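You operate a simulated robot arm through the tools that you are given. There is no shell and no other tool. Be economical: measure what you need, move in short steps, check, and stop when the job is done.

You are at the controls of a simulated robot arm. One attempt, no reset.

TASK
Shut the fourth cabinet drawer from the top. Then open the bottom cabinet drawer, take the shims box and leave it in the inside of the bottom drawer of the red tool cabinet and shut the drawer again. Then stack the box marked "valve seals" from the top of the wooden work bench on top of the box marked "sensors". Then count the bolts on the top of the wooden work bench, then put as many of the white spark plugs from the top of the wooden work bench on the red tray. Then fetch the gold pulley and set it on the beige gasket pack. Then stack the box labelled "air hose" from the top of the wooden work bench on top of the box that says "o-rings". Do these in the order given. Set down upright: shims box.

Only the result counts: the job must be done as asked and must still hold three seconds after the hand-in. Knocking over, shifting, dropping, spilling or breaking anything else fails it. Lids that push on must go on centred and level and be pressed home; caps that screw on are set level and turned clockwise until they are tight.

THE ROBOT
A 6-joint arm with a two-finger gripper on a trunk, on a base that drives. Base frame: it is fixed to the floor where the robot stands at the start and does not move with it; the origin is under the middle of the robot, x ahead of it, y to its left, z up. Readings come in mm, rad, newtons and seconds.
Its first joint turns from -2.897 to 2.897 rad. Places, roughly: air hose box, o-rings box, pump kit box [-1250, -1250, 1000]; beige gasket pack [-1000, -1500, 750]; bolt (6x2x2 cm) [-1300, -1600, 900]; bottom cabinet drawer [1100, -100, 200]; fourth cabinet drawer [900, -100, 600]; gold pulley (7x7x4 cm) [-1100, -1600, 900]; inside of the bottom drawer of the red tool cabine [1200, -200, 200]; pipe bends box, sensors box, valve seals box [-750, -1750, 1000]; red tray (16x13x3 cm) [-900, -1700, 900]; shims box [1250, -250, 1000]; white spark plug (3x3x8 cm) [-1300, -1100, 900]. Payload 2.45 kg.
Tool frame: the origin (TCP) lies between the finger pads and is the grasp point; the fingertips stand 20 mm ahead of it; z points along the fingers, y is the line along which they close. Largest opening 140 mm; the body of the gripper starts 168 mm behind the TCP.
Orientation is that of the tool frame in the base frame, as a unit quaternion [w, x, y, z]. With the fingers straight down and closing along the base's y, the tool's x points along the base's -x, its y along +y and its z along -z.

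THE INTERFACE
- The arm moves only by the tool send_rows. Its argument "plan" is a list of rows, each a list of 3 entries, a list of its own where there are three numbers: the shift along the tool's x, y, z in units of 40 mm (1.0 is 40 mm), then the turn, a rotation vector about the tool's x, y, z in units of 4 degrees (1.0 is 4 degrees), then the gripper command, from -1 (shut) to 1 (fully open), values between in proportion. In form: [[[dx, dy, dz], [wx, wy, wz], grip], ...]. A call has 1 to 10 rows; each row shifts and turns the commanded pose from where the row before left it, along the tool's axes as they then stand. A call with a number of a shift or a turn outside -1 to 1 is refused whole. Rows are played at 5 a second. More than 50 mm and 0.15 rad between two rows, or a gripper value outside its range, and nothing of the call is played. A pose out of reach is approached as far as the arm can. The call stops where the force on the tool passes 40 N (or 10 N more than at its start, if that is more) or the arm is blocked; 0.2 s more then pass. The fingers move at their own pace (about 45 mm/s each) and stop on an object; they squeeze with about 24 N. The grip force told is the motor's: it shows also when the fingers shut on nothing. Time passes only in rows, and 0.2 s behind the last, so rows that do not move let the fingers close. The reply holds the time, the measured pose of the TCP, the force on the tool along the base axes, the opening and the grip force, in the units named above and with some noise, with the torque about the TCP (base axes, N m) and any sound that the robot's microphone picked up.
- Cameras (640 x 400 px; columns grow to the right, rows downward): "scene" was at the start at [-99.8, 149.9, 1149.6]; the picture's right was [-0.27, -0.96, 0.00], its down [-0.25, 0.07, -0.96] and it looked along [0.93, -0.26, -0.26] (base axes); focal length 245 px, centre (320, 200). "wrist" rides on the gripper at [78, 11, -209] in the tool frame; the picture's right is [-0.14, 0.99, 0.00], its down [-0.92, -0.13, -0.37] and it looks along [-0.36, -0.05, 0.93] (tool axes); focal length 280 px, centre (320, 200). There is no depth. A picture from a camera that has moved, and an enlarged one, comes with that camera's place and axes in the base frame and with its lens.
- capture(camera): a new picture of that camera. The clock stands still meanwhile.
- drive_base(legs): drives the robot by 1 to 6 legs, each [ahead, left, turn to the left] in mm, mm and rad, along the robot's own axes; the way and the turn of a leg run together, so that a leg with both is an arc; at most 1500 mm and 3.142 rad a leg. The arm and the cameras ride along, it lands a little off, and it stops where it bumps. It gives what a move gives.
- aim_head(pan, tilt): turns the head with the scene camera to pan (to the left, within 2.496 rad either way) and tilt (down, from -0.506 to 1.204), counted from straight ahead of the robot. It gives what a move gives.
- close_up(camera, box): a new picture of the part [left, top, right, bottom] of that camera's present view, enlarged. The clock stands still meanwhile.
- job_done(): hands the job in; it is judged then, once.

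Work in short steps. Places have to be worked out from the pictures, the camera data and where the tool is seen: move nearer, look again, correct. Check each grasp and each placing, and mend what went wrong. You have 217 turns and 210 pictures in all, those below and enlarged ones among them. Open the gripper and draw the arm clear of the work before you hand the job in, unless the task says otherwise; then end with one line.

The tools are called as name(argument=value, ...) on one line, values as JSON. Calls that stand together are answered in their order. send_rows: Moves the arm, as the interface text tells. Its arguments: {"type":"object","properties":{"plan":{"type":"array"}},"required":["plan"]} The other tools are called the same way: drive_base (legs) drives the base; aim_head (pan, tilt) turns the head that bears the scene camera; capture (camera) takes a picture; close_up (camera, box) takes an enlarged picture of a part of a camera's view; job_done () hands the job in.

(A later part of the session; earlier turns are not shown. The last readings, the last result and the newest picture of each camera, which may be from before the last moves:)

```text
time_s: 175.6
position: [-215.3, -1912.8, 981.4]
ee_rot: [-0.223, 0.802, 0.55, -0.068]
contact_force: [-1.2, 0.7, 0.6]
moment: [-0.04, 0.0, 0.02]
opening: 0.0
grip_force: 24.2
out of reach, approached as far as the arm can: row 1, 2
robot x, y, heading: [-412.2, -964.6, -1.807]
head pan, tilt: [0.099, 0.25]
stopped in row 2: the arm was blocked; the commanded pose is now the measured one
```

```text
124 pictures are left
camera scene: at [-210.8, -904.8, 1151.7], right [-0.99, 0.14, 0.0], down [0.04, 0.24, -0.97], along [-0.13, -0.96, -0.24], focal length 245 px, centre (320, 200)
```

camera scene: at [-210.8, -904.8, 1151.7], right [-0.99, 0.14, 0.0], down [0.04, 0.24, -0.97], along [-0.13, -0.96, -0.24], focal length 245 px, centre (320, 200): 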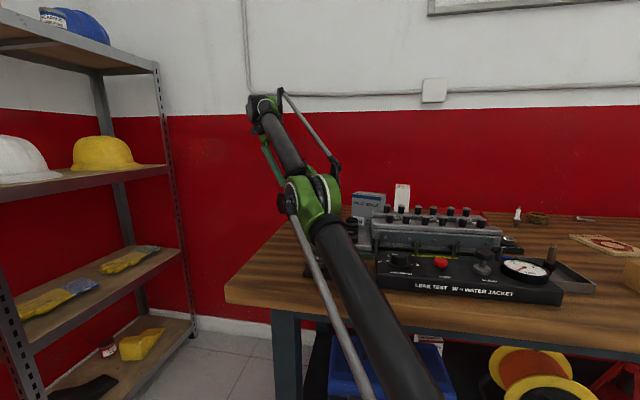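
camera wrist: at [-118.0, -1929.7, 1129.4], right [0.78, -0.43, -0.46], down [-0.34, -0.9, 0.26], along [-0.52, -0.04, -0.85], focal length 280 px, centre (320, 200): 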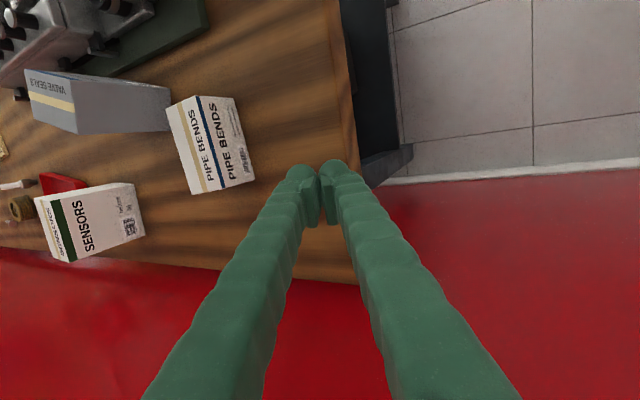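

The robot stands level again. The arm is overstretched, so I pull inward and up toward the robot.

send_rows(plan=[[[0.65, -0.52, -0.1], [0, 0, 0], -1], [[0.65, -0.52, -0.1], [0, 0, 0], -1], [[0.65, -0.52, -0.1], [0, 0, 0], -1]])

capture(camera="scene")

```text
time_s: 176.3
position: [-67.4, -1839.2, 950.5]
ee_rot: [-0.262, 0.771, 0.573, -0.092]
contact_force: [11.4, 3.7, -1.0]
moment: [-0.58, 1.85, 0.93]
opening: 0.0
grip_force: 23.4
robot x, y, heading: [-383.7, -930.9, -1.737]
head pan, tilt: [0.099, 0.25]
stopped in row 3: the arm was blocked; the commanded pose is now the measured one
```

```text
123 pictures are left
camera scene: at [-187.2, -853.3, 1150.9], right [-1.0, 0.07, 0.0], down [0.02, 0.24, -0.97], along [-0.06, -0.97, -0.24], focal length 245 px, centre (320, 200)
```

scene: 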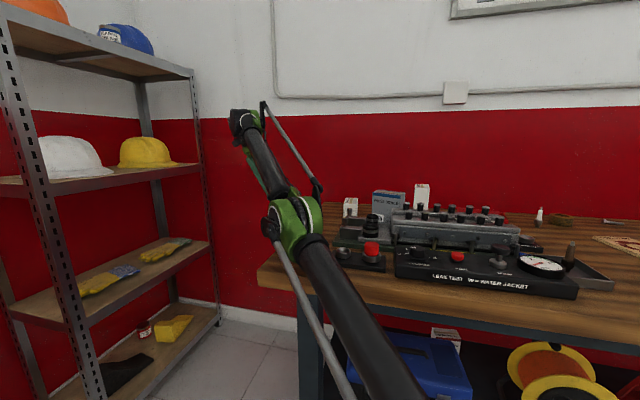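

The upper arm bearing on the bench is pushing the base back. I drive the base backward to take it off the bench.

drive_base(legs=[[-120, 0, 0]])

capture(camera="scene")

capture(camera="wrist")

```text
time_s: 177.5
position: [-100.2, -1730.5, 964.1]
ee_rot: [-0.249, 0.781, 0.567, -0.079]
contact_force: [0.0, 0.0, -0.1]
moment: [0.0, 0.03, 0.0]
opening: 0.1
grip_force: 23.4
robot x, y, heading: [-368.6, -823.0, -1.753]
head pan, tilt: [0.099, 0.25]
```

```text
122 pictures are left
camera scene: at [-168.6, -758.3, 1151.3], right [-1.0, 0.08, 0.0], down [0.02, 0.25, -0.97], along [-0.08, -0.97, -0.25], focal length 245 px, centre (320, 200)
```

scene: 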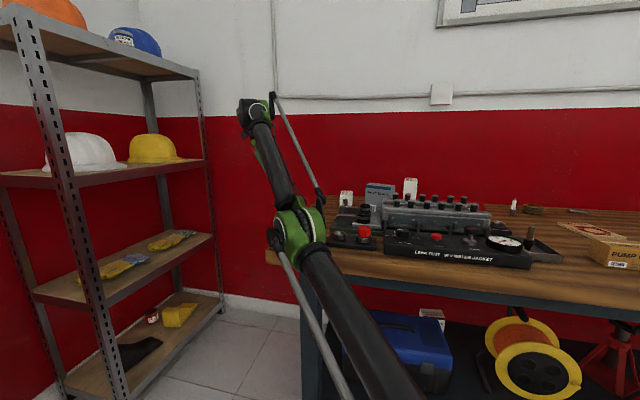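

```text
121 pictures are left
camera wrist: at [23.9, -1724.7, 1152.0], right [0.79, -0.36, -0.5], down [-0.27, -0.93, 0.23], along [-0.55, -0.05, -0.84], focal length 280 px, centre (320, 200)
```

wrist: 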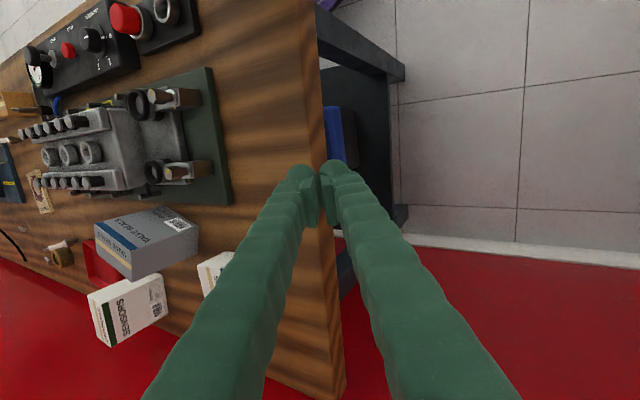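

Free of contact. Now I pull the arm in and up.

send_rows(plan=[[[0.6, -0.48, -0.1], [0, 0, 0], -1], [[0.6, -0.48, -0.1], [0, 0, 0], -1], [[0.6, -0.48, -0.1], [0, 0, 0], -1], [[0.6, -0.48, -0.2], [0, 0, 0], -1], [[0.6, -0.48, -0.2], [0, 0, 0], -1]])

capture(camera="scene")

```text
time_s: 178.7
position: [-135.3, -1617.2, 1071.9]
ee_rot: [-0.241, 0.782, 0.569, -0.083]
contact_force: [-0.8, 0.9, 1.4]
moment: [-0.17, -0.22, 0.05]
opening: 0.2
grip_force: 24.2
robot x, y, heading: [-372.4, -842.1, -1.751]
head pan, tilt: [0.099, 0.25]
```

```text
120 pictures are left
camera scene: at [-201.8, -749.1, 1157.6], right [-1.0, 0.08, -0.03], down [0.04, 0.22, -0.97], along [-0.07, -0.97, -0.22], focal length 245 px, centre (320, 200)
```

scene: 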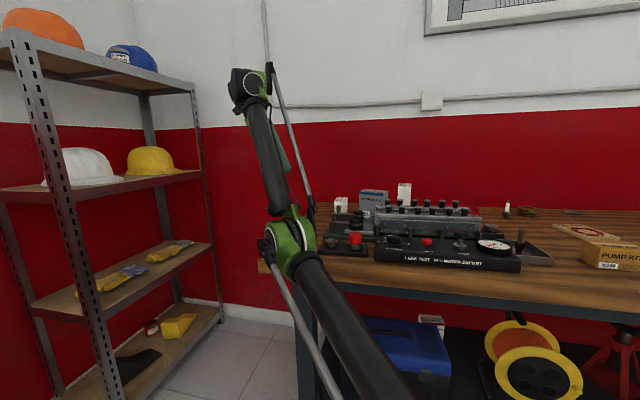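

Now I see: at full stretch the elbow flipped low. I drive well back from the bench first to sort the arm out safely.

drive_base(legs=[[-500, 0, 0]])

capture(camera="scene")

```text
time_s: 179.9
position: [-100.6, -1663.2, 1033.8]
ee_rot: [-0.253, 0.778, 0.568, -0.092]
contact_force: [-0.3, 1.1, 0.5]
moment: [-0.24, -0.07, 0.09]
opening: 0.0
grip_force: 23.8
robot x, y, heading: [-377.4, -842.7, -1.759]
head pan, tilt: [0.099, 0.25]
stopped in leg 1: the robot was blocked; the commanded pose is now the measured one
```

```text
119 pictures are left
camera scene: at [-196.0, -761.4, 1155.3], right [-1.0, 0.09, -0.02], down [0.04, 0.23, -0.97], along [-0.08, -0.97, -0.23], focal length 245 px, centre (320, 200)
```

scene: 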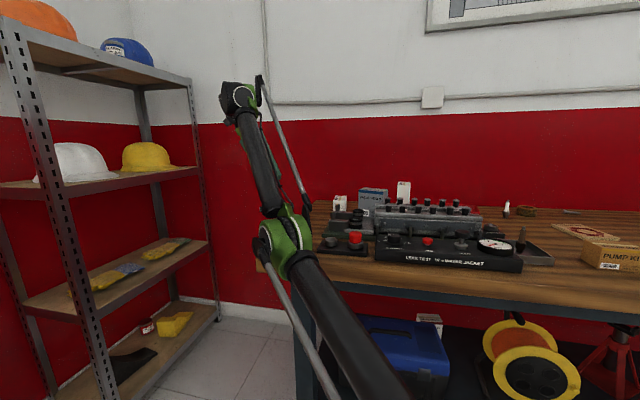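

The drive is blocked with the upper arm lying low on the bench edge. Raising the tool mostly upward will lift the elbow; I do that in small steps.

send_rows(plan=[[[0.5, -0.58, -0.45], [0, 0, 0], -1], [[0.5, -0.58, -0.45], [0, 0, 0], -1], [[0.5, -0.58, -0.45], [0, 0, 0], -1]])

capture(camera="scene")

```text
time_s: 180.7
position: [-127.1, -1614.6, 1118.7]
ee_rot: [-0.243, 0.778, 0.573, -0.092]
contact_force: [-0.3, -0.2, -0.5]
moment: [0.07, 0.05, 0.01]
opening: 0.1
grip_force: 24.0
out of reach, approached as far as the arm can: row 1, 2, 3
robot x, y, heading: [-371.9, -842.5, -1.754]
head pan, tilt: [0.099, 0.25]
```

```text
118 pictures are left
camera scene: at [-173.6, -779.8, 1151.3], right [-1.0, 0.08, 0.0], down [0.02, 0.25, -0.97], along [-0.08, -0.97, -0.25], focal length 245 px, centre (320, 200)
```

scene: 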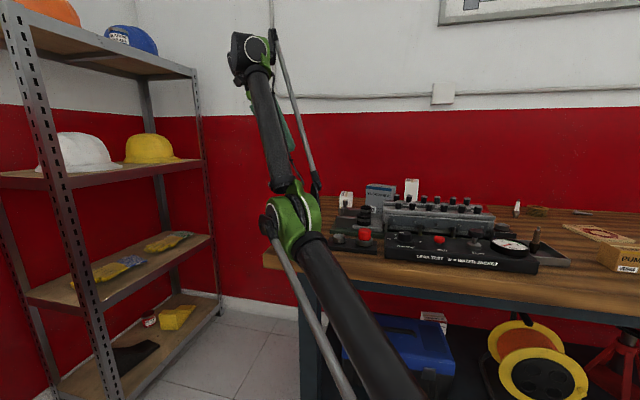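

Level again and lifting. I keep going straight up.

send_rows(plan=[[[0.15, -0.45, -0.85], [0, 0, 0], -1], [[0.15, -0.45, -0.85], [0, 0, 0], -1], [[0.15, -0.45, -0.85], [0, 0, 0], -1], [[0.15, -0.45, -0.85], [0, 0, 0], -1]])

capture(camera="scene")

```text
time_s: 181.7
position: [-146.5, -1613.1, 1200.9]
ee_rot: [-0.245, 0.779, 0.57, -0.09]
contact_force: [-0.8, -0.9, -0.4]
moment: [-0.02, 0.01, 0.0]
opening: 0.0
grip_force: 24.2
out of reach, approached as far as the arm can: row 1, 2, 3, 4
robot x, y, heading: [-375.3, -840.2, -1.758]
head pan, tilt: [0.099, 0.25]
```

```text
117 pictures are left
camera scene: at [-174.8, -780.2, 1151.3], right [-1.0, 0.08, 0.0], down [0.02, 0.25, -0.97], along [-0.08, -0.97, -0.25], focal length 245 px, centre (320, 200)
```

scene: 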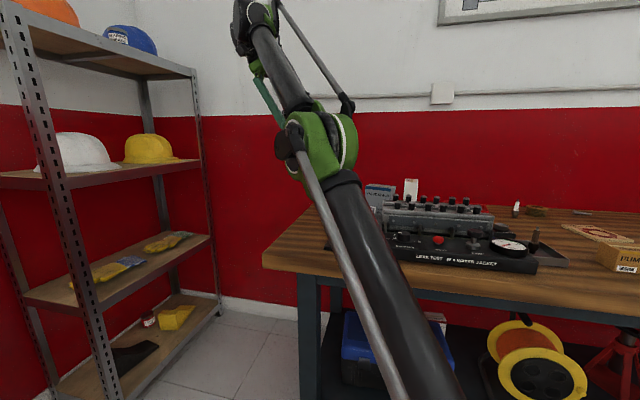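

The elbow is clear of the bench now. I drive back 500 mm.

drive_base(legs=[[-500, 0, 0]])

capture(camera="scene")

capture(camera="wrist")

```text
time_s: 184.7
position: [-52.5, -1110.5, 1200.6]
ee_rot: [-0.245, 0.777, 0.572, -0.091]
contact_force: [-0.7, -1.0, 0.1]
moment: [-0.02, 0.04, -0.01]
opening: 0.3
grip_force: 23.9
robot x, y, heading: [-282.8, -341.9, -1.755]
head pan, tilt: [0.099, 0.25]
```

```text
116 pictures are left
camera scene: at [-82.3, -279.3, 1151.3], right [-1.0, 0.08, 0.0], down [0.02, 0.25, -0.97], along [-0.08, -0.97, -0.25], focal length 245 px, centre (320, 200)
```

scene: 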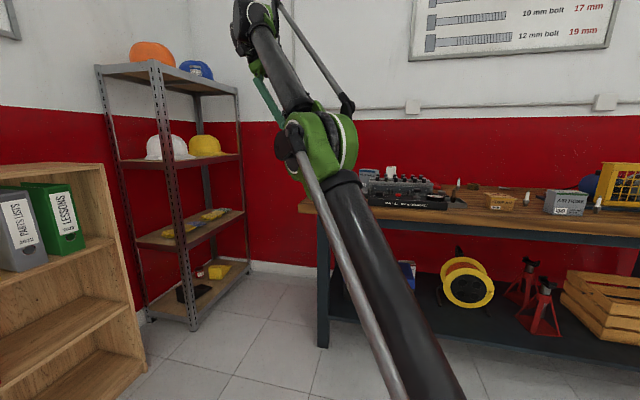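

```text
115 pictures are left
camera wrist: at [73.8, -1099.6, 1387.0], right [0.79, -0.35, -0.5], down [-0.26, -0.93, 0.25], along [-0.56, -0.07, -0.83], focal length 280 px, centre (320, 200)
```

wrist: 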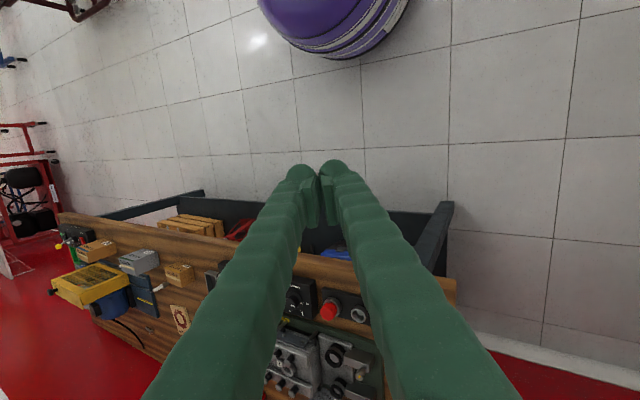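

Free. I level the tool, which also folds the arm slightly, and check which way the elbow bends.

send_rows(plan=[[[0, 0, 0], [-0.91, -0.25, 0.035], -1], [[0, 0, 0], [-0.91, -0.25, 0.035], -1], [[0, 0, 0], [-0.91, -0.25, 0.035], -1], [[0, 0, 0], [-0.91, -0.25, 0.035], -1], [[0, 0, 0], [-0.91, -0.25, 0.035], -1], [[0, 0, 0], [-0.91, -0.25, 0.035], -1], [[0, 0, 0], [-0.91, -0.25, 0.035], -1], [[0, 0, 0], [-0.91, -0.25, 0.035], -1]])

send_rows(plan=[[[0.8, 0, 0], [0, 0, 0], -1], [[0.8, 0, 0], [0, 0, 0], -1], [[0.8, 0, 0], [0, 0, 0], -1], [[0.8, 0, 0], [0, 0, 0], -1]])

capture(camera="scene")

```text
time_s: 186.5
position: [-51.7, -1111.3, 1200.1]
ee_rot: [-0.002, 0.812, 0.584, -0.001]
contact_force: [-0.2, -0.3, -0.6]
moment: [-0.01, 0.06, 0.02]
opening: 0.0
grip_force: 24.0
robot x, y, heading: [-285.5, -340.9, -1.749]
head pan, tilt: [0.099, 0.25]
```

```text
time_s: 187.5
position: [-12.1, -991.1, 1199.7]
ee_rot: [-0.002, 0.811, 0.584, -0.001]
contact_force: [0.2, 0.0, 0.0]
moment: [0.09, -0.01, -0.03]
opening: 0.0
grip_force: 23.6
robot x, y, heading: [-283.6, -339.9, -1.755]
head pan, tilt: [0.099, 0.25]
```

```text
114 pictures are left
camera scene: at [-82.4, -279.6, 1151.3], right [-1.0, 0.08, 0.0], down [0.02, 0.25, -0.97], along [-0.08, -0.97, -0.25], focal length 245 px, centre (320, 200)
```

scene: 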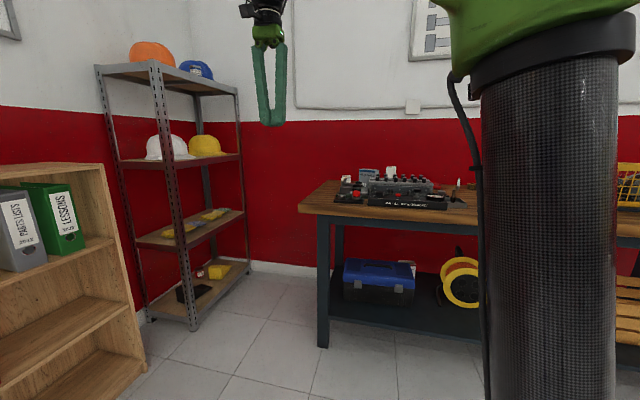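

The elbow is up again. I inspect the bench for anything displaced.

close_up(camera="scene", box=[295, 150, 475, 260])

```text
3.56 times, centred on (385, 205) of scene
camera zoom: at [-82.4, -279.6, 1151.3], right [-1.0, 0.08, 0.0], down [0.02, 0.25, -0.97], along [-0.08, -0.97, -0.25], focal length 871 px, centre (89, 182)
```

zoom: 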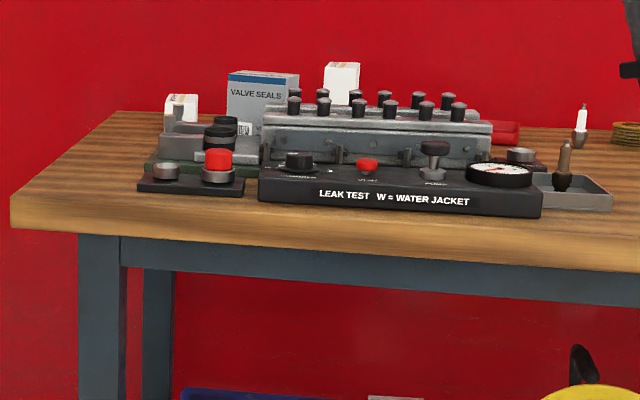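

Everything still looks in place, with the valve seals box upright between the others. I centre the arm and drive back to the bench, arm kept bent.

send_rows(plan=[[[0, -1, -0.3], [0, 0, 0], 0], [[0, -1, -0.3], [0, 0, 0], 0], [[0, -1, -0.3], [0, 0, 0], 0], [[0, -1, -0.3], [0, 0, 0], 0], [[0, -1, 0], [0, 0, 0], 0], [[0, -1, 0], [0, 0, 0], 0], [[0, -1, 0], [0, 0, 0], 0], [[0, -1, 0], [0, 0, 0], 0], [[0, -1, 0], [0, 0, 0], 0]])

drive_base(legs=[[0, 0, -0.151], [640, 67, 0]])

capture(camera="wrist")

capture(camera="scene")

```text
time_s: 189.5
position: [-352.8, -874.1, 1250.8]
ee_rot: [-0.002, 0.812, 0.584, -0.001]
contact_force: [1.5, -0.5, 0.4]
moment: [0.02, 0.01, -0.03]
opening: 69.9
grip_force: 0.1
robot x, y, heading: [-283.5, -342.8, -1.75]
head pan, tilt: [0.099, 0.25]
```

```text
time_s: 193.7
position: [-569.7, -1488.2, 1251.4]
ee_rot: [-0.002, 0.85, 0.526, -0.001]
contact_force: [0.3, 0.8, 1.1]
moment: [0.03, 0.0, -0.02]
opening: 70.0
grip_force: 0.0
robot x, y, heading: [-425.5, -971.6, -1.888]
head pan, tilt: [0.099, 0.25]
```

```text
112 pictures are left
camera wrist: at [-522.4, -1424.1, 1460.8], right [0.83, -0.56, 0.0], down [-0.52, -0.77, 0.37], along [-0.21, -0.3, -0.93], focal length 280 px, centre (320, 200)
```

wrist: 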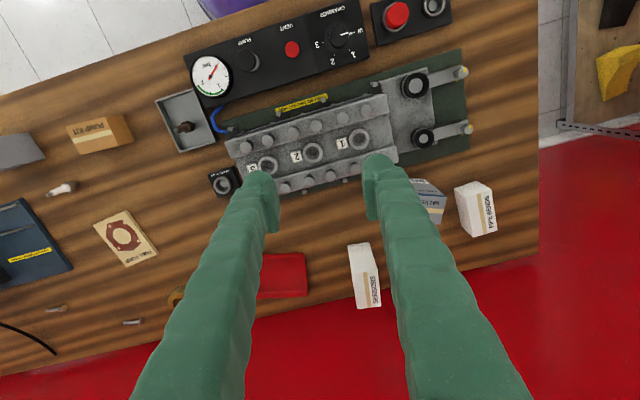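

```text
111 pictures are left
camera scene: at [-218.9, -936.8, 1151.3], right [-0.98, 0.22, 0.0], down [0.05, 0.24, -0.97], along [-0.21, -0.95, -0.25], focal length 245 px, centre (320, 200)
```

scene: 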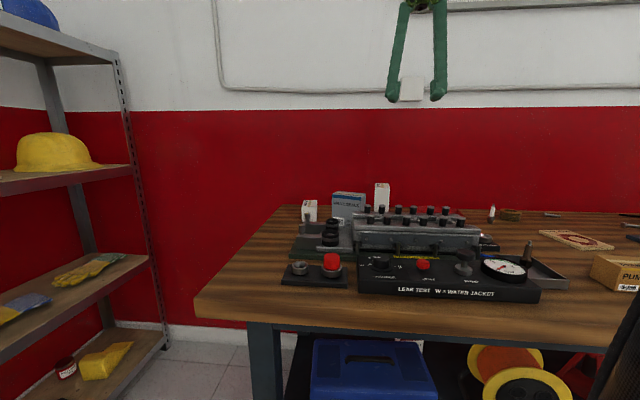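

The valve seals box now stands beside "pipe bends", half hidden by a finger. I move over it for a clear view, gripper wide.

send_rows(plan=[[[-0.6, 0.85, 0], [0, 0, 0], 1], [[-0.6, 0.85, 0], [0, 0, 0], 1], [[-0.6, 0.85, 0], [0, 0, 0], 1], [[-0.6, 0.85, 0], [0, 0, 0], 1], [[-0.6, 0.85, 0], [0, 0, 0], 1], [[-0.4, 0.6, 0], [0, 0, 0], 1]])

capture(camera="wrist")

close_up(camera="wrist", box=[200, 60, 440, 210])

```text
time_s: 195.1
position: [-456.3, -1696.2, 1250.5]
ee_rot: [-0.002, 0.85, 0.526, -0.001]
contact_force: [-0.9, 1.1, 0.1]
moment: [-0.12, 0.0, 0.02]
opening: 139.6
grip_force: 0.1
robot x, y, heading: [-426.6, -970.9, -1.893]
head pan, tilt: [0.099, 0.25]
```

```text
110 pictures are left
camera wrist: at [-409.4, -1632.7, 1460.2], right [0.83, -0.56, 0.0], down [-0.52, -0.77, 0.37], along [-0.21, -0.3, -0.93], focal length 280 px, centre (320, 200)
```

wrist: 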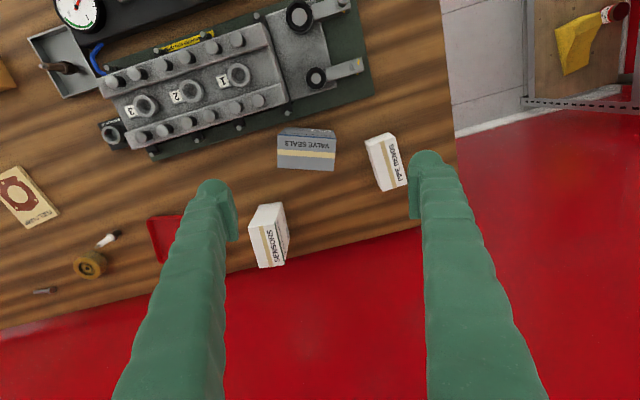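

```text
2.67 times, centred on (320, 135) of wrist
camera zoom: at [-409.4, -1632.7, 1460.2], right [0.83, -0.56, 0.0], down [-0.52, -0.77, 0.37], along [-0.21, -0.3, -0.93], focal length 748 px, centre (320, 373)
```

zoom: 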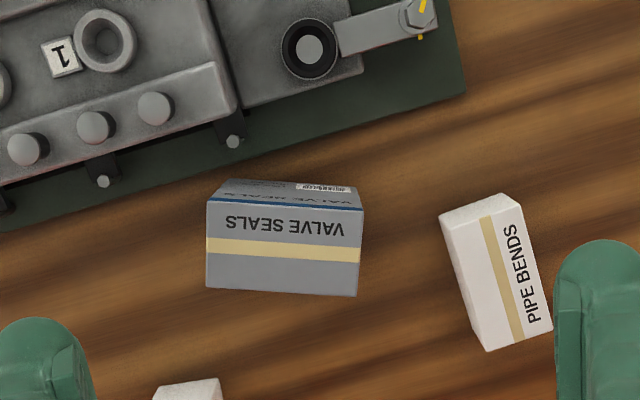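

The valve seals box is upright at about (-491,-1708), yaw -36.5°. This time I grip it with the tool tilted 25° so that the arm stays well bent at the far placement.

send_rows(plan=[[[0, 0, 0], [0, 0, 0.84], 1], [[0, 0, 0], [0, 0, 0.84], 1], [[0, 0, 0], [0, 0, 0.84], 1], [[-0.76, -0.53, 0], [0, -0.9, 0], 1], [[0, 0, 0], [0, -0.9, 0], 1], [[0, 0, 0], [0, -0.9, 0], 1], [[0, 0, 0], [0, -0.9, 0], 1], [[0, 0, 0], [0, -0.9, 0], 1], [[0, 0, 0], [0, -0.9, 0], 1], [[0, 0, 0], [0, -0.85, 0], 1]])

send_rows(plan=[[[0.423, 0, 0.906], [0, 0, 0], 1], [[0.423, 0, 0.906], [0, 0, 0], 1], [[0.423, 0, 0.906], [0, 0, 0], 1], [[0.423, 0, 0.906], [0, 0, 0], 1]])

capture(camera="wrist")

capture(camera="scene")

```text
time_s: 197.3
position: [-491.7, -1707.8, 1249.4]
ee_rot: [0.097, 0.872, 0.44, -0.194]
contact_force: [-0.9, -0.4, 0.3]
moment: [0.03, -0.02, -0.03]
opening: 139.8
grip_force: 0.1
robot x, y, heading: [-425.2, -969.0, -1.892]
head pan, tilt: [0.099, 0.25]
```

```text
time_s: 198.3
position: [-493.6, -1705.9, 1091.3]
ee_rot: [0.096, 0.872, 0.439, -0.194]
contact_force: [-0.4, -0.3, 0.7]
moment: [0.0, -0.06, -0.04]
opening: 140.0
grip_force: 0.0
robot x, y, heading: [-422.6, -970.8, -1.894]
head pan, tilt: [0.099, 0.25]
```

```text
108 pictures are left
camera wrist: at [-387.3, -1585.7, 1247.2], right [0.72, -0.69, 0.05], down [-0.5, -0.47, 0.72], along [-0.47, -0.55, -0.69], focal length 280 px, centre (320, 200)
```

wrist: 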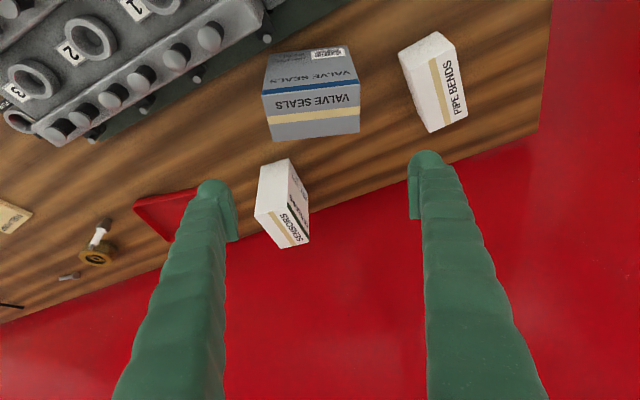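

```text
107 pictures are left
camera scene: at [-218.8, -936.8, 1151.3], right [-0.98, 0.22, 0.0], down [0.05, 0.24, -0.97], along [-0.21, -0.95, -0.25], focal length 245 px, centre (320, 200)
```

scene: 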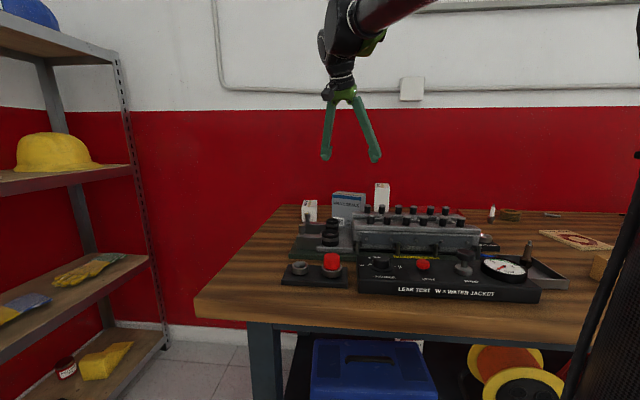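

Aligned. I descend to grip at z≈925.

send_rows(plan=[[[0.423, 0, 0.906], [0, 0, 0], 1], [[0.423, 0, 0.906], [0, 0, 0], 1], [[0.423, 0, 0.906], [0, 0, 0], 1], [[0.423, 0, 0.906], [0, 0, 0], 1], [[0.085, 0, 0.18], [0, 0, 0], 1]])

capture(camera="wrist")

close_up(camera="scene", box=[280, 130, 460, 260])

```text
time_s: 199.5
position: [-493.9, -1708.3, 924.6]
ee_rot: [0.095, 0.872, 0.439, -0.194]
contact_force: [-0.4, -0.2, -0.1]
moment: [0.0, 0.01, 0.02]
opening: 140.2
grip_force: 0.0
robot x, y, heading: [-425.8, -971.8, -1.892]
head pan, tilt: [0.099, 0.25]
```

```text
106 pictures are left
camera wrist: at [-387.2, -1587.6, 1081.8], right [0.72, -0.69, 0.05], down [-0.5, -0.47, 0.72], along [-0.47, -0.55, -0.69], focal length 280 px, centre (320, 200)
```

wrist: 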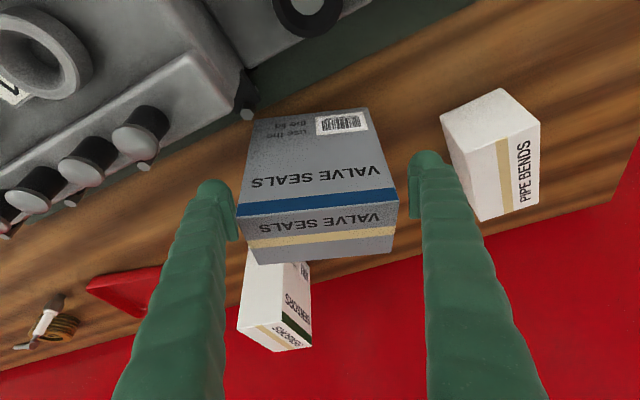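

```text
3.08 times, centred on (370, 195) of scene
camera zoom: at [-218.8, -936.8, 1151.3], right [-0.98, 0.22, 0.0], down [0.05, 0.24, -0.97], along [-0.21, -0.95, -0.25], focal length 754 px, centre (166, 215)
```

zoom: 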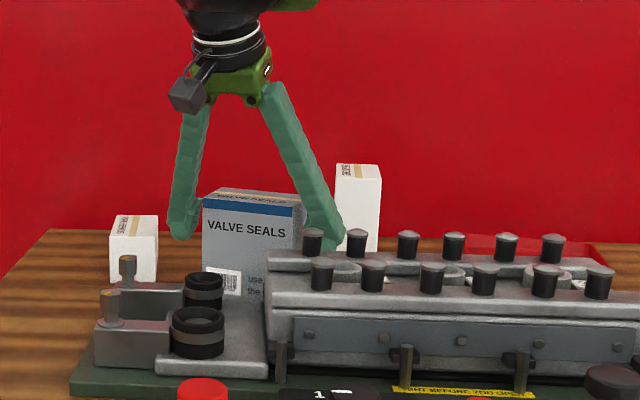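

Well straddled. I go 15 mm deeper for a firmer hold and close, then lift.

send_rows(plan=[[[0.16, 0, 0.34], [0, 0, 0], 1], [[0, 0, 0], [0, 0, 0], -1], [[0, 0, 0], [0, 0, 0], -1], [[0, 0, 0], [0, 0, 0], -1], [[0, 0, 0], [0, 0, 0], -1], [[0, 0, 0], [0, 0, 0], -1]])

send_rows(plan=[[[-0.127, 0, -0.272], [0, 0, 0], -1], [[-0.423, 0, -0.906], [0, 0, 0], -1], [[-0.423, 0, -0.906], [0, 0, 0], -1], [[-0.423, 0, -0.906], [0, 0, 0], -1], [[-0.254, 0, -0.544], [0, 0, 0], -1]])

capture(camera="wrist")

capture(camera="scene")

```text
time_s: 200.9
position: [-492.8, -1707.2, 909.8]
ee_rot: [0.097, 0.872, 0.44, -0.194]
contact_force: [-1.1, 1.0, 5.7]
moment: [0.08, -0.24, 0.01]
opening: 117.1
grip_force: 23.9
robot x, y, heading: [-424.1, -969.3, -1.893]
head pan, tilt: [0.099, 0.25]
```

```text
time_s: 202.1
position: [-493.0, -1706.8, 1066.0]
ee_rot: [0.096, 0.872, 0.44, -0.194]
contact_force: [-0.4, 0.1, -4.3]
moment: [0.01, 0.0, -0.02]
opening: 116.9
grip_force: 23.9
robot x, y, heading: [-423.1, -970.7, -1.896]
head pan, tilt: [0.099, 0.25]
```

```text
104 pictures are left
camera wrist: at [-388.1, -1586.9, 1222.6], right [0.72, -0.69, 0.05], down [-0.5, -0.47, 0.72], along [-0.47, -0.55, -0.69], focal length 280 px, centre (320, 200)
```

wrist: 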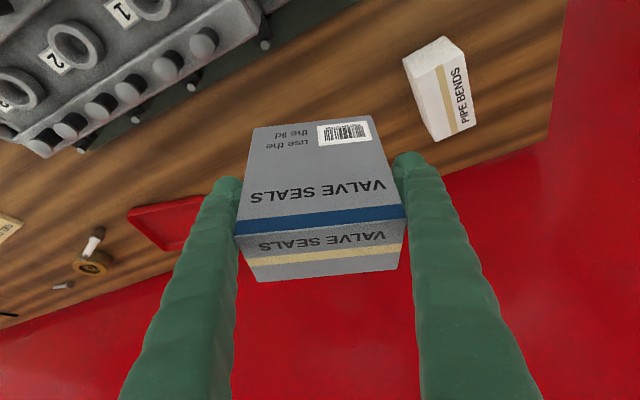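

```text
103 pictures are left
camera scene: at [-218.8, -937.0, 1151.3], right [-0.98, 0.22, 0.0], down [0.05, 0.24, -0.97], along [-0.21, -0.95, -0.25], focal length 245 px, centre (320, 200)
```

scene: 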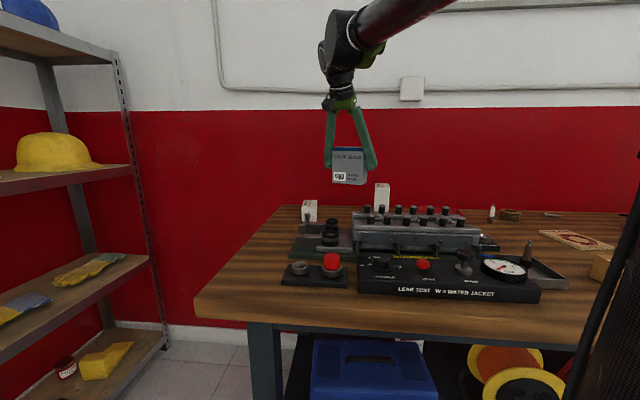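

Held firmly with the tool tilted; the sensors box is still at its place. I turn 10° and carry the box over to (-667,-1816) at z≈1085.

send_rows(plan=[[[-0.1, 0, -0.22], [-0.21, 0, -0.453], -1], [[-0.1, 0, -0.22], [-0.21, 0, -0.453], -1], [[0, 0, 0], [-0.21, 0, -0.453], -1], [[0, 0, 0], [-0.21, 0, -0.453], -1], [[0, 0, 0], [-0.21, 0, -0.453], -1]])

send_rows(plan=[[[-0.66, -0.446, 0.308], [0, 0, 0], -1], [[-0.66, -0.446, 0.308], [0, 0, 0], -1], [[-0.66, -0.446, 0.308], [0, 0, 0], -1], [[-0.66, -0.446, 0.308], [0, 0, 0], -1], [[-0.66, -0.446, 0.308], [0, 0, 0], -1], [[-0.66, -0.446, 0.308], [0, 0, 0], -1]])

capture(camera="wrist")

capture(camera="scene")

```text
time_s: 203.3
position: [-491.9, -1706.7, 1083.9]
ee_rot: [0.112, 0.83, 0.514, -0.185]
contact_force: [0.1, -1.1, -3.4]
moment: [-0.01, 0.02, 0.01]
opening: 116.6
grip_force: 23.6
robot x, y, heading: [-423.5, -971.3, -1.893]
head pan, tilt: [0.099, 0.25]
```

```text
time_s: 204.7
position: [-666.4, -1816.6, 1084.0]
ee_rot: [0.113, 0.83, 0.515, -0.184]
contact_force: [-0.6, -0.8, -3.9]
moment: [-0.02, 0.05, 0.0]
opening: 115.9
grip_force: 24.0
robot x, y, heading: [-422.8, -968.5, -1.89]
head pan, tilt: [0.099, 0.25]
```

```text
102 pictures are left
camera wrist: at [-584.0, -1680.1, 1240.8], right [0.83, -0.55, 0.05], down [-0.42, -0.55, 0.72], along [-0.37, -0.62, -0.69], focal length 280 px, centre (320, 200)
```

wrist: 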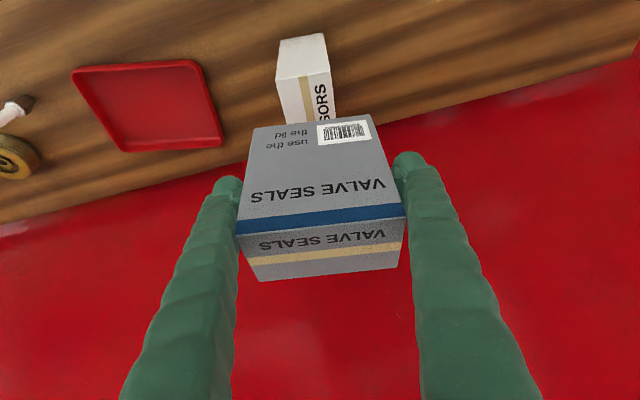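

```text
101 pictures are left
camera scene: at [-218.8, -936.8, 1151.3], right [-0.98, 0.22, 0.0], down [0.05, 0.24, -0.97], along [-0.21, -0.95, -0.25], focal length 245 px, centre (320, 200)
```

scene: 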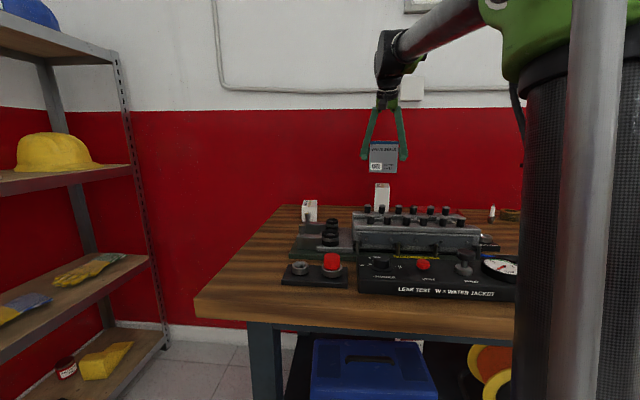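

Aligned over the sensors box. I lower gently until contact.

send_rows(plan=[[[0.21, 0, 0.45], [0, 0, 0], -1], [[0.21, 0, 0.45], [0, 0, 0], -1], [[0.064, 0, 0.136], [0, 0, 0], -1], [[0.042, 0, 0.09], [0, 0, 0], -1], [[0.042, 0, 0.09], [0, 0, 0], -1], [[0.042, 0, 0.09], [0, 0, 0], -1]])

close_up(camera="scene", box=[320, 130, 460, 240])

```text
time_s: 206.2
position: [-665.8, -1815.1, 1030.8]
ee_rot: [0.113, 0.83, 0.514, -0.186]
contact_force: [-1.1, 1.2, 19.0]
moment: [0.6, -0.48, -0.02]
opening: 115.9
grip_force: 24.3
robot x, y, heading: [-422.9, -971.5, -1.895]
head pan, tilt: [0.099, 0.25]
stopped in row 6: the force on the tool passed its limit at 45 N (the readings are from after the stop); the commanded pose is now the measured one
```

```text
3.64 times, centred on (390, 185) of scene
camera zoom: at [-218.7, -936.2, 1151.2], right [-0.98, 0.22, 0.0], down [0.05, 0.24, -0.97], along [-0.21, -0.95, -0.25], focal length 891 px, centre (66, 254)
```

zoom: 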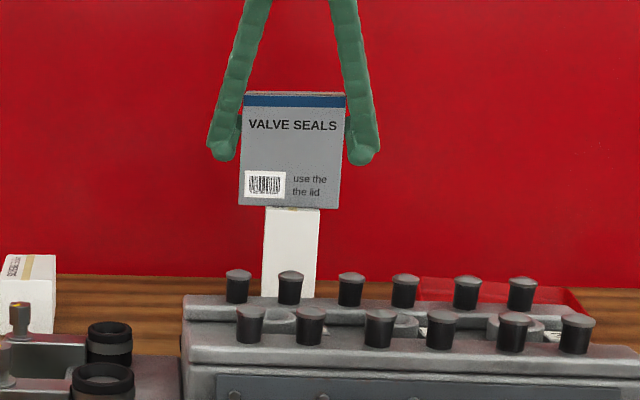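

Contact, and laterally centred. I ease up slightly, open, and withdraw along the tool axis.

send_rows(plan=[[[-0.02, 0, -0.04], [0, 0, 0], -1], [[0, 0, 0], [0, 0, 0], 0.9], [[0, 0, 0], [0, 0, 0], 1], [[0, 0, 0], [0, 0, 0], 1], [[0, 0, -0.6], [0, 0, 0], 1], [[0, 0, -1], [0, 0, 0], 1], [[0, 0, -1], [0, 0, 0], 1], [[0, 0, -1], [0, 0, 0], 1]])

capture(camera="wrist")

close_up(camera="scene", box=[320, 130, 460, 240])

```text
time_s: 208.0
position: [-637.1, -1760.9, 1162.0]
ee_rot: [0.112, 0.83, 0.514, -0.185]
contact_force: [-0.1, -0.7, 0.5]
moment: [0.01, -0.01, -0.01]
opening: 140.1
grip_force: 0.0
robot x, y, heading: [-424.1, -968.9, -1.893]
head pan, tilt: [0.099, 0.25]
```

```text
99 pictures are left
camera wrist: at [-553.6, -1624.3, 1318.1], right [0.83, -0.55, 0.05], down [-0.41, -0.55, 0.72], along [-0.37, -0.62, -0.69], focal length 280 px, centre (320, 200)
```

wrist: 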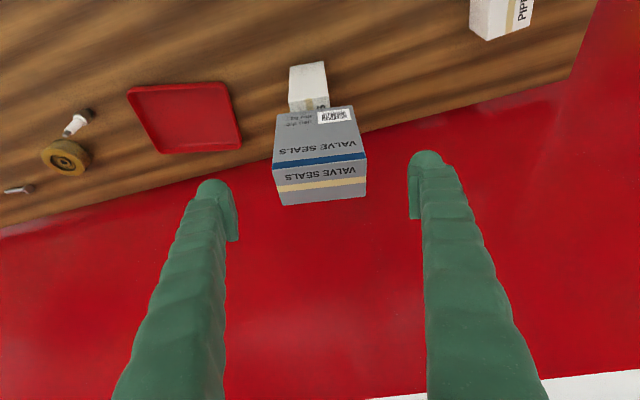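

```text
3.64 times, centred on (390, 185) of scene
camera zoom: at [-218.9, -937.1, 1151.3], right [-0.98, 0.22, 0.0], down [0.05, 0.24, -0.97], along [-0.21, -0.95, -0.25], focal length 891 px, centre (66, 254)
```

zoom: 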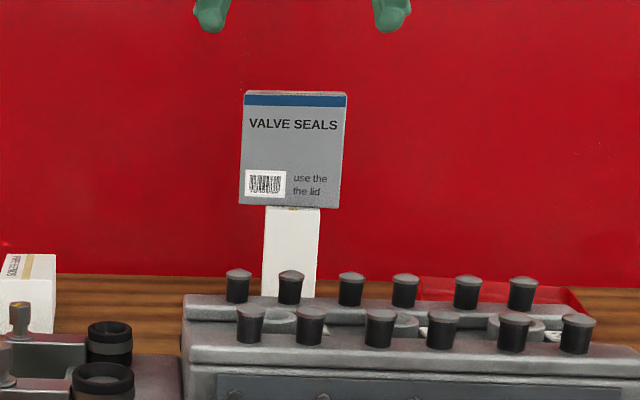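

The valve seals box stands well on the sensors box. I retract and level the tool, then survey the bench for bolts.

send_rows(plan=[[[0.9, 0, -0.42], [0, 0, 0], 0], [[0.9, 0, -0.42], [0, 0, 0], 0], [[0.9, 0, -0.42], [0, 0, 0], 0], [[0, 0, -0.5], [0, 0.9, 0], -1], [[0, 0, -0.5], [0, 0.9, 0], -1], [[0, 0, -0.5], [0, 0.9, 0], -1], [[0, 0, -0.5], [0, 0.9, 0], -1], [[0, 0, -0.5], [0, 0.9, 0], -1], [[0, 0, -0.5], [0, 0.9, 0], -1], [[0, 0, -0.5], [0, 0.85, 0], -1]])

drive_base(legs=[[-150, 0, 0], [0, -420, 0]])

capture(camera="wrist")

capture(camera="scene")

```text
time_s: 210.2
position: [-568.4, -1622.5, 1295.5]
ee_rot: [-0.001, 0.851, 0.526, -0.002]
contact_force: [-1.1, 0.4, -0.1]
moment: [-0.09, 0.0, -0.03]
opening: 0.0
grip_force: 24.5
robot x, y, heading: [-424.8, -967.3, -1.892]
head pan, tilt: [0.099, 0.25]
```

```text
time_s: 213.7
position: [-919.4, -1351.1, 1294.6]
ee_rot: [-0.002, 0.849, 0.528, -0.002]
contact_force: [-0.7, 0.0, 0.1]
moment: [-0.01, 0.02, -0.02]
opening: 0.0
grip_force: 23.9
robot x, y, heading: [-777.0, -697.5, -1.888]
head pan, tilt: [0.099, 0.25]
```

```text
97 pictures are left
camera wrist: at [-873.0, -1286.4, 1504.8], right [0.83, -0.56, 0.0], down [-0.52, -0.77, 0.37], along [-0.21, -0.3, -0.93], focal length 280 px, centre (320, 200)
```

wrist: 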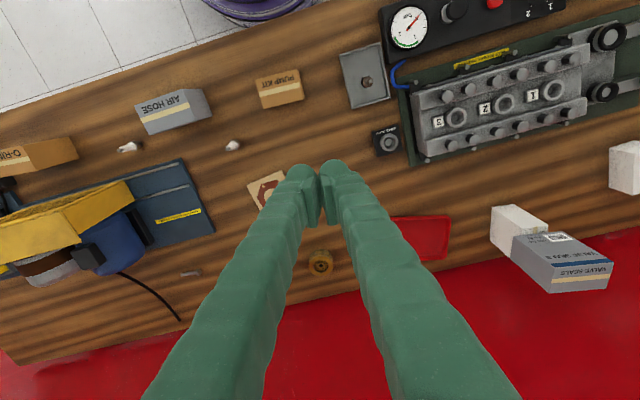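

```text
96 pictures are left
camera scene: at [-574.1, -662.2, 1151.3], right [-0.98, 0.22, 0.0], down [0.05, 0.24, -0.97], along [-0.21, -0.95, -0.25], focal length 245 px, centre (320, 200)
```

scene: 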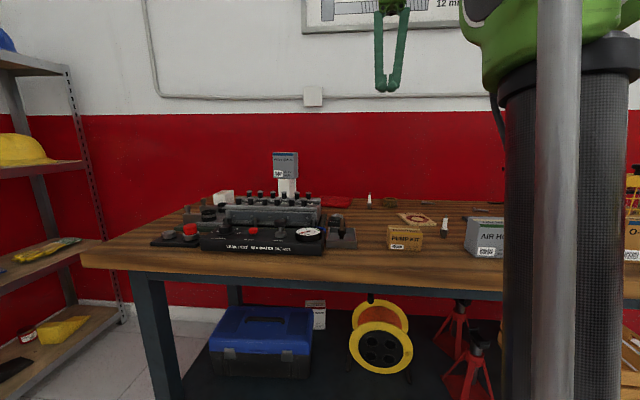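

I shift the arm further along the bench for a second overhead view.

drive_base(legs=[[0, -400, 0]])

capture(camera="wrist")

close_up(camera="wrist", box=[340, 60, 640, 260])

close_up(camera="wrist", box=[0, 80, 320, 380])

```text
time_s: 216.2
position: [-1296.8, -1228.9, 1296.2]
ee_rot: [-0.001, 0.848, 0.53, -0.002]
contact_force: [0.0, -0.5, -0.1]
moment: [-0.01, -0.03, 0.01]
opening: 0.1
grip_force: 24.4
robot x, y, heading: [-1161.0, -569.9, -1.881]
head pan, tilt: [0.099, 0.25]
```

```text
95 pictures are left
camera wrist: at [-1249.8, -1163.7, 1504.8], right [0.83, -0.56, 0.0], down [-0.52, -0.77, 0.37], along [-0.21, -0.31, -0.93], focal length 280 px, centre (320, 200)
```

wrist: 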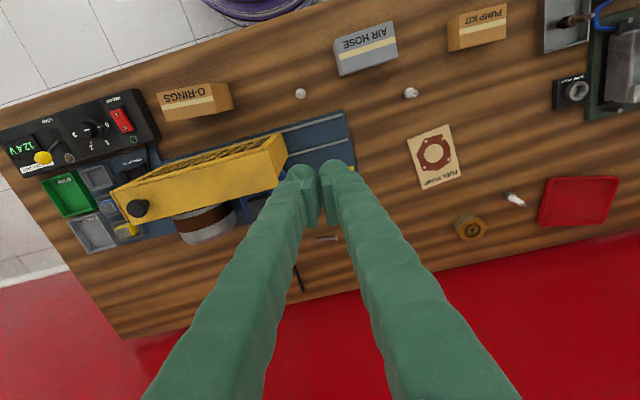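

```text
2.00 times, centred on (490, 160) of wrist
camera zoom: at [-1249.8, -1163.7, 1504.8], right [0.83, -0.56, 0.0], down [-0.52, -0.77, 0.37], along [-0.21, -0.31, -0.93], focal length 561 px, centre (-20, 280)
```

zoom: 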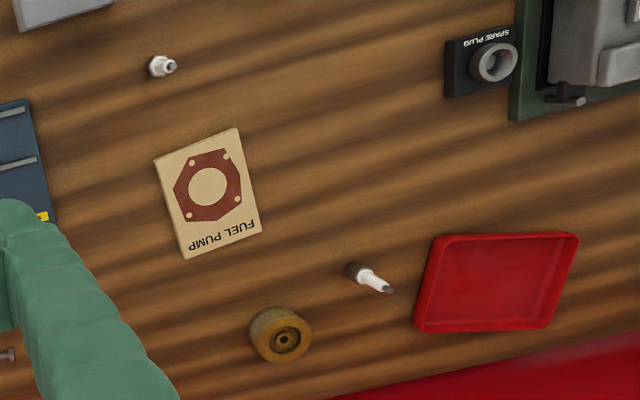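

```text
1.33 times, centred on (160, 230) of wrist
camera zoom: at [-1249.8, -1163.7, 1504.8], right [0.83, -0.56, 0.0], down [-0.52, -0.77, 0.37], along [-0.21, -0.31, -0.93], focal length 374 px, centre (533, 160)
```

zoom: 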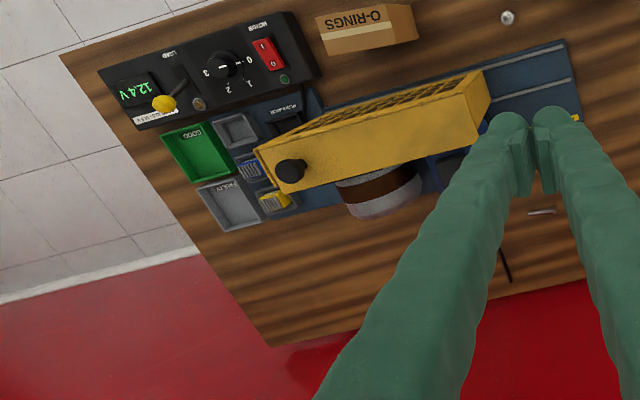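

Two bolts are located so far, near (-1430,-1472) and (-1288,-1621), and three spark plugs. I take views with the fingers elsewhere to be sure nothing is hidden.

send_rows(plan=[[[0, -1, 0], [0, 0, 0], -1], [[0, -1, 0], [0, 0, 0], -1], [[0, -1, 0], [0, 0, 0], -1], [[0, -1, 0], [0, 0, 0], -1], [[0, -1, 0], [0, 0, 0], -1], [[0, -1, 0], [0, 0, 0], -1]])

close_up(camera="wrist", box=[320, 0, 640, 400])

close_up(camera="wrist", box=[0, 0, 320, 400])

```text
time_s: 217.6
position: [-1511.1, -1124.1, 1298.7]
ee_rot: [-0.001, 0.847, 0.531, -0.001]
contact_force: [0.2, 0.5, -0.2]
moment: [0.03, 0.05, 0.01]
opening: 0.0
grip_force: 23.7
robot x, y, heading: [-1163.1, -573.3, -1.881]
head pan, tilt: [0.099, 0.25]
```

```text
1.00 times, centred on (480, 200) of wrist (not enlarged: the box is as wide or as high as the picture)
camera zoom: at [-1465.5, -1059.7, 1507.7], right [0.83, -0.56, 0.0], down [-0.51, -0.77, 0.37], along [-0.21, -0.31, -0.93], focal length 280 px, centre (160, 200)
```

zoom: 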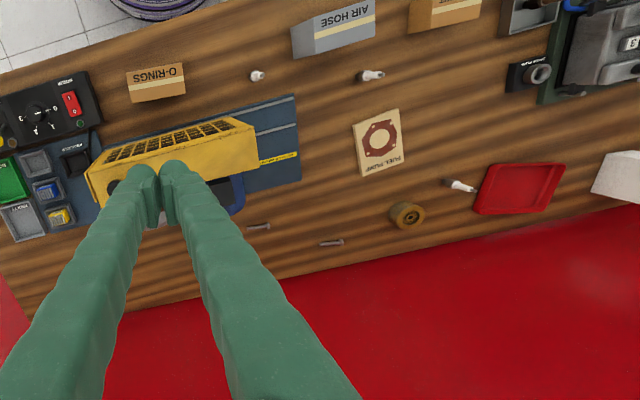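

```text
1.00 times, centred on (160, 200) of wrist (not enlarged: the box is as wide or as high as the picture)
camera zoom: at [-1465.5, -1059.7, 1507.7], right [0.83, -0.56, 0.0], down [-0.51, -0.77, 0.37], along [-0.21, -0.31, -0.93], focal length 280 px, centre (480, 200)
```

zoom: 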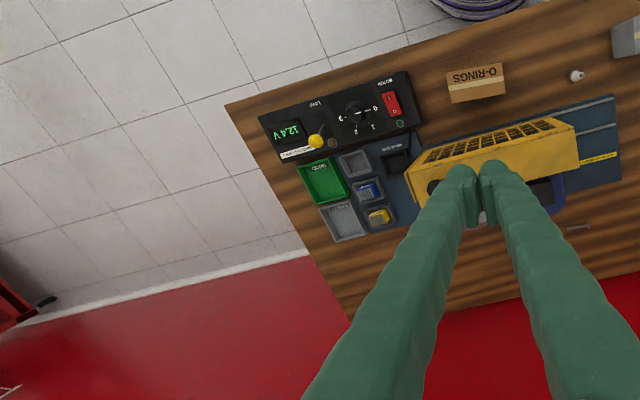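

All views agree: two bolts on the bench top, three white spark plugs standing. So two plugs go on the red tray. I drive to a spot reaching tray, plugs, pulley and gasket.

drive_base(legs=[[0, 488, -0.012], [160, 0, 0]])

aim_head(pan=-0.2, tilt=0.35)

capture(camera="scene")

capture(camera="wrist")

```text
time_s: 221.5
position: [-1100.5, -1424.4, 1299.1]
ee_rot: [-0.001, 0.849, 0.529, -0.002]
contact_force: [-0.5, -0.1, -0.4]
moment: [0.01, 0.02, 0.0]
opening: 0.2
grip_force: 23.7
robot x, y, heading: [-747.1, -877.9, -1.89]
head pan, tilt: [0.099, 0.25]
```

```text
time_s: 222.3
position: [-1101.6, -1424.8, 1299.0]
ee_rot: [-0.001, 0.848, 0.529, -0.001]
contact_force: [-0.5, 0.3, 0.6]
moment: [0.01, -0.02, -0.01]
opening: 0.0
grip_force: 23.9
robot x, y, heading: [-749.1, -874.5, -1.885]
head pan, tilt: [-0.201, 0.351]
```

```text
90 pictures are left
camera scene: at [-568.1, -829.4, 1141.9], right [-0.87, 0.49, 0.0], down [0.17, 0.3, -0.94], along [-0.46, -0.82, -0.34], focal length 245 px, centre (320, 200)
```

scene: 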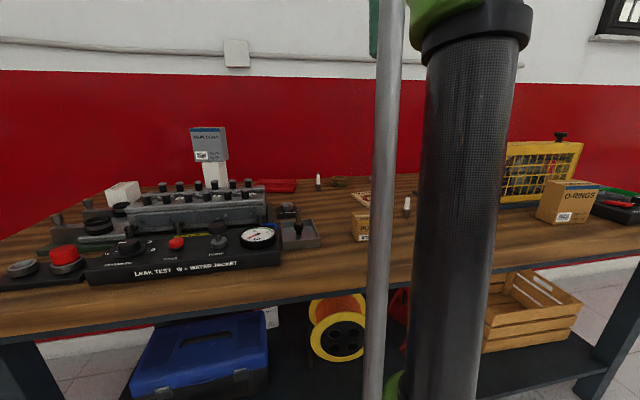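

```text
89 pictures are left
camera wrist: at [-1054.3, -1359.9, 1507.7], right [0.83, -0.56, 0.0], down [-0.52, -0.77, 0.37], along [-0.21, -0.31, -0.93], focal length 280 px, centre (320, 200)
```

wrist: 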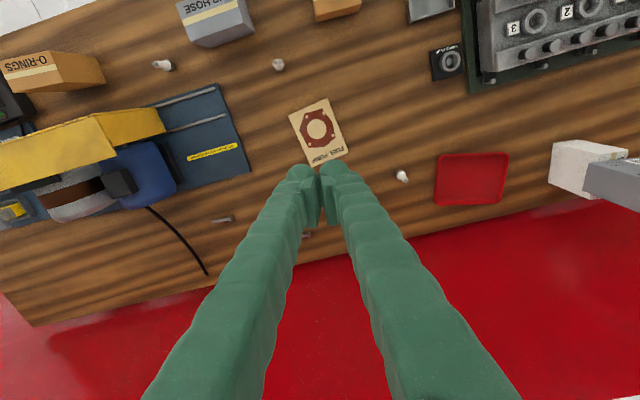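

I fix positions: plug A near (-1002,-1622), plug B near (-1095,-1276), tray centre (-864,-1729). I go above plug A.

send_rows(plan=[[[-0.42, 0.55, 0.6], [0, 0, 0], 0], [[-0.42, 0.55, 0.6], [0, 0, 0], 0], [[-0.42, 0.55, 0.6], [0, 0, 0], 0], [[-0.42, 0.55, 0.6], [0, 0, 0], 0], [[-0.42, 0.55, 0.6], [0, 0, 0], 0], [[-0.42, 0.55, 0.6], [0, 0, 0], 0], [[-0.42, 0.55, 0.6], [0, 0, 0], 0], [[-0.41, 0.55, 0.6], [0, 0, 0], 0], [[0, 0, 1], [0, 0, 0], 0], [[0, 0, 1], [0, 0, 0], 0]])

capture(camera="wrist")

```text
time_s: 224.5
position: [-1003.3, -1624.2, 1027.2]
ee_rot: [0.0, 0.848, 0.53, -0.002]
contact_force: [-0.5, 0.2, 0.3]
moment: [-0.04, -0.01, 0.03]
opening: 69.9
grip_force: 0.1
robot x, y, heading: [-746.8, -877.8, -1.882]
head pan, tilt: [-0.201, 0.351]
```

```text
88 pictures are left
camera wrist: at [-956.6, -1559.1, 1236.4], right [0.83, -0.56, 0.0], down [-0.52, -0.77, 0.37], along [-0.21, -0.31, -0.93], focal length 280 px, centre (320, 200)
```

wrist: 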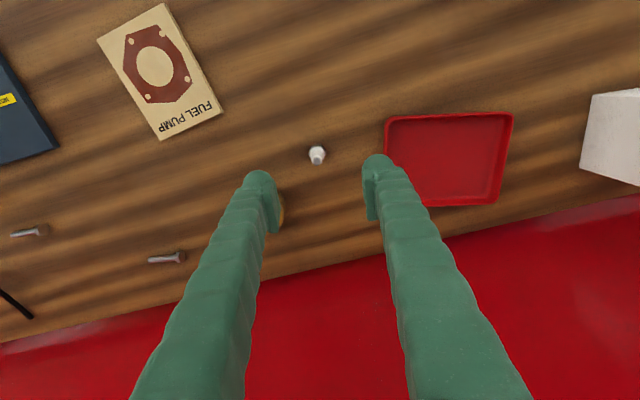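

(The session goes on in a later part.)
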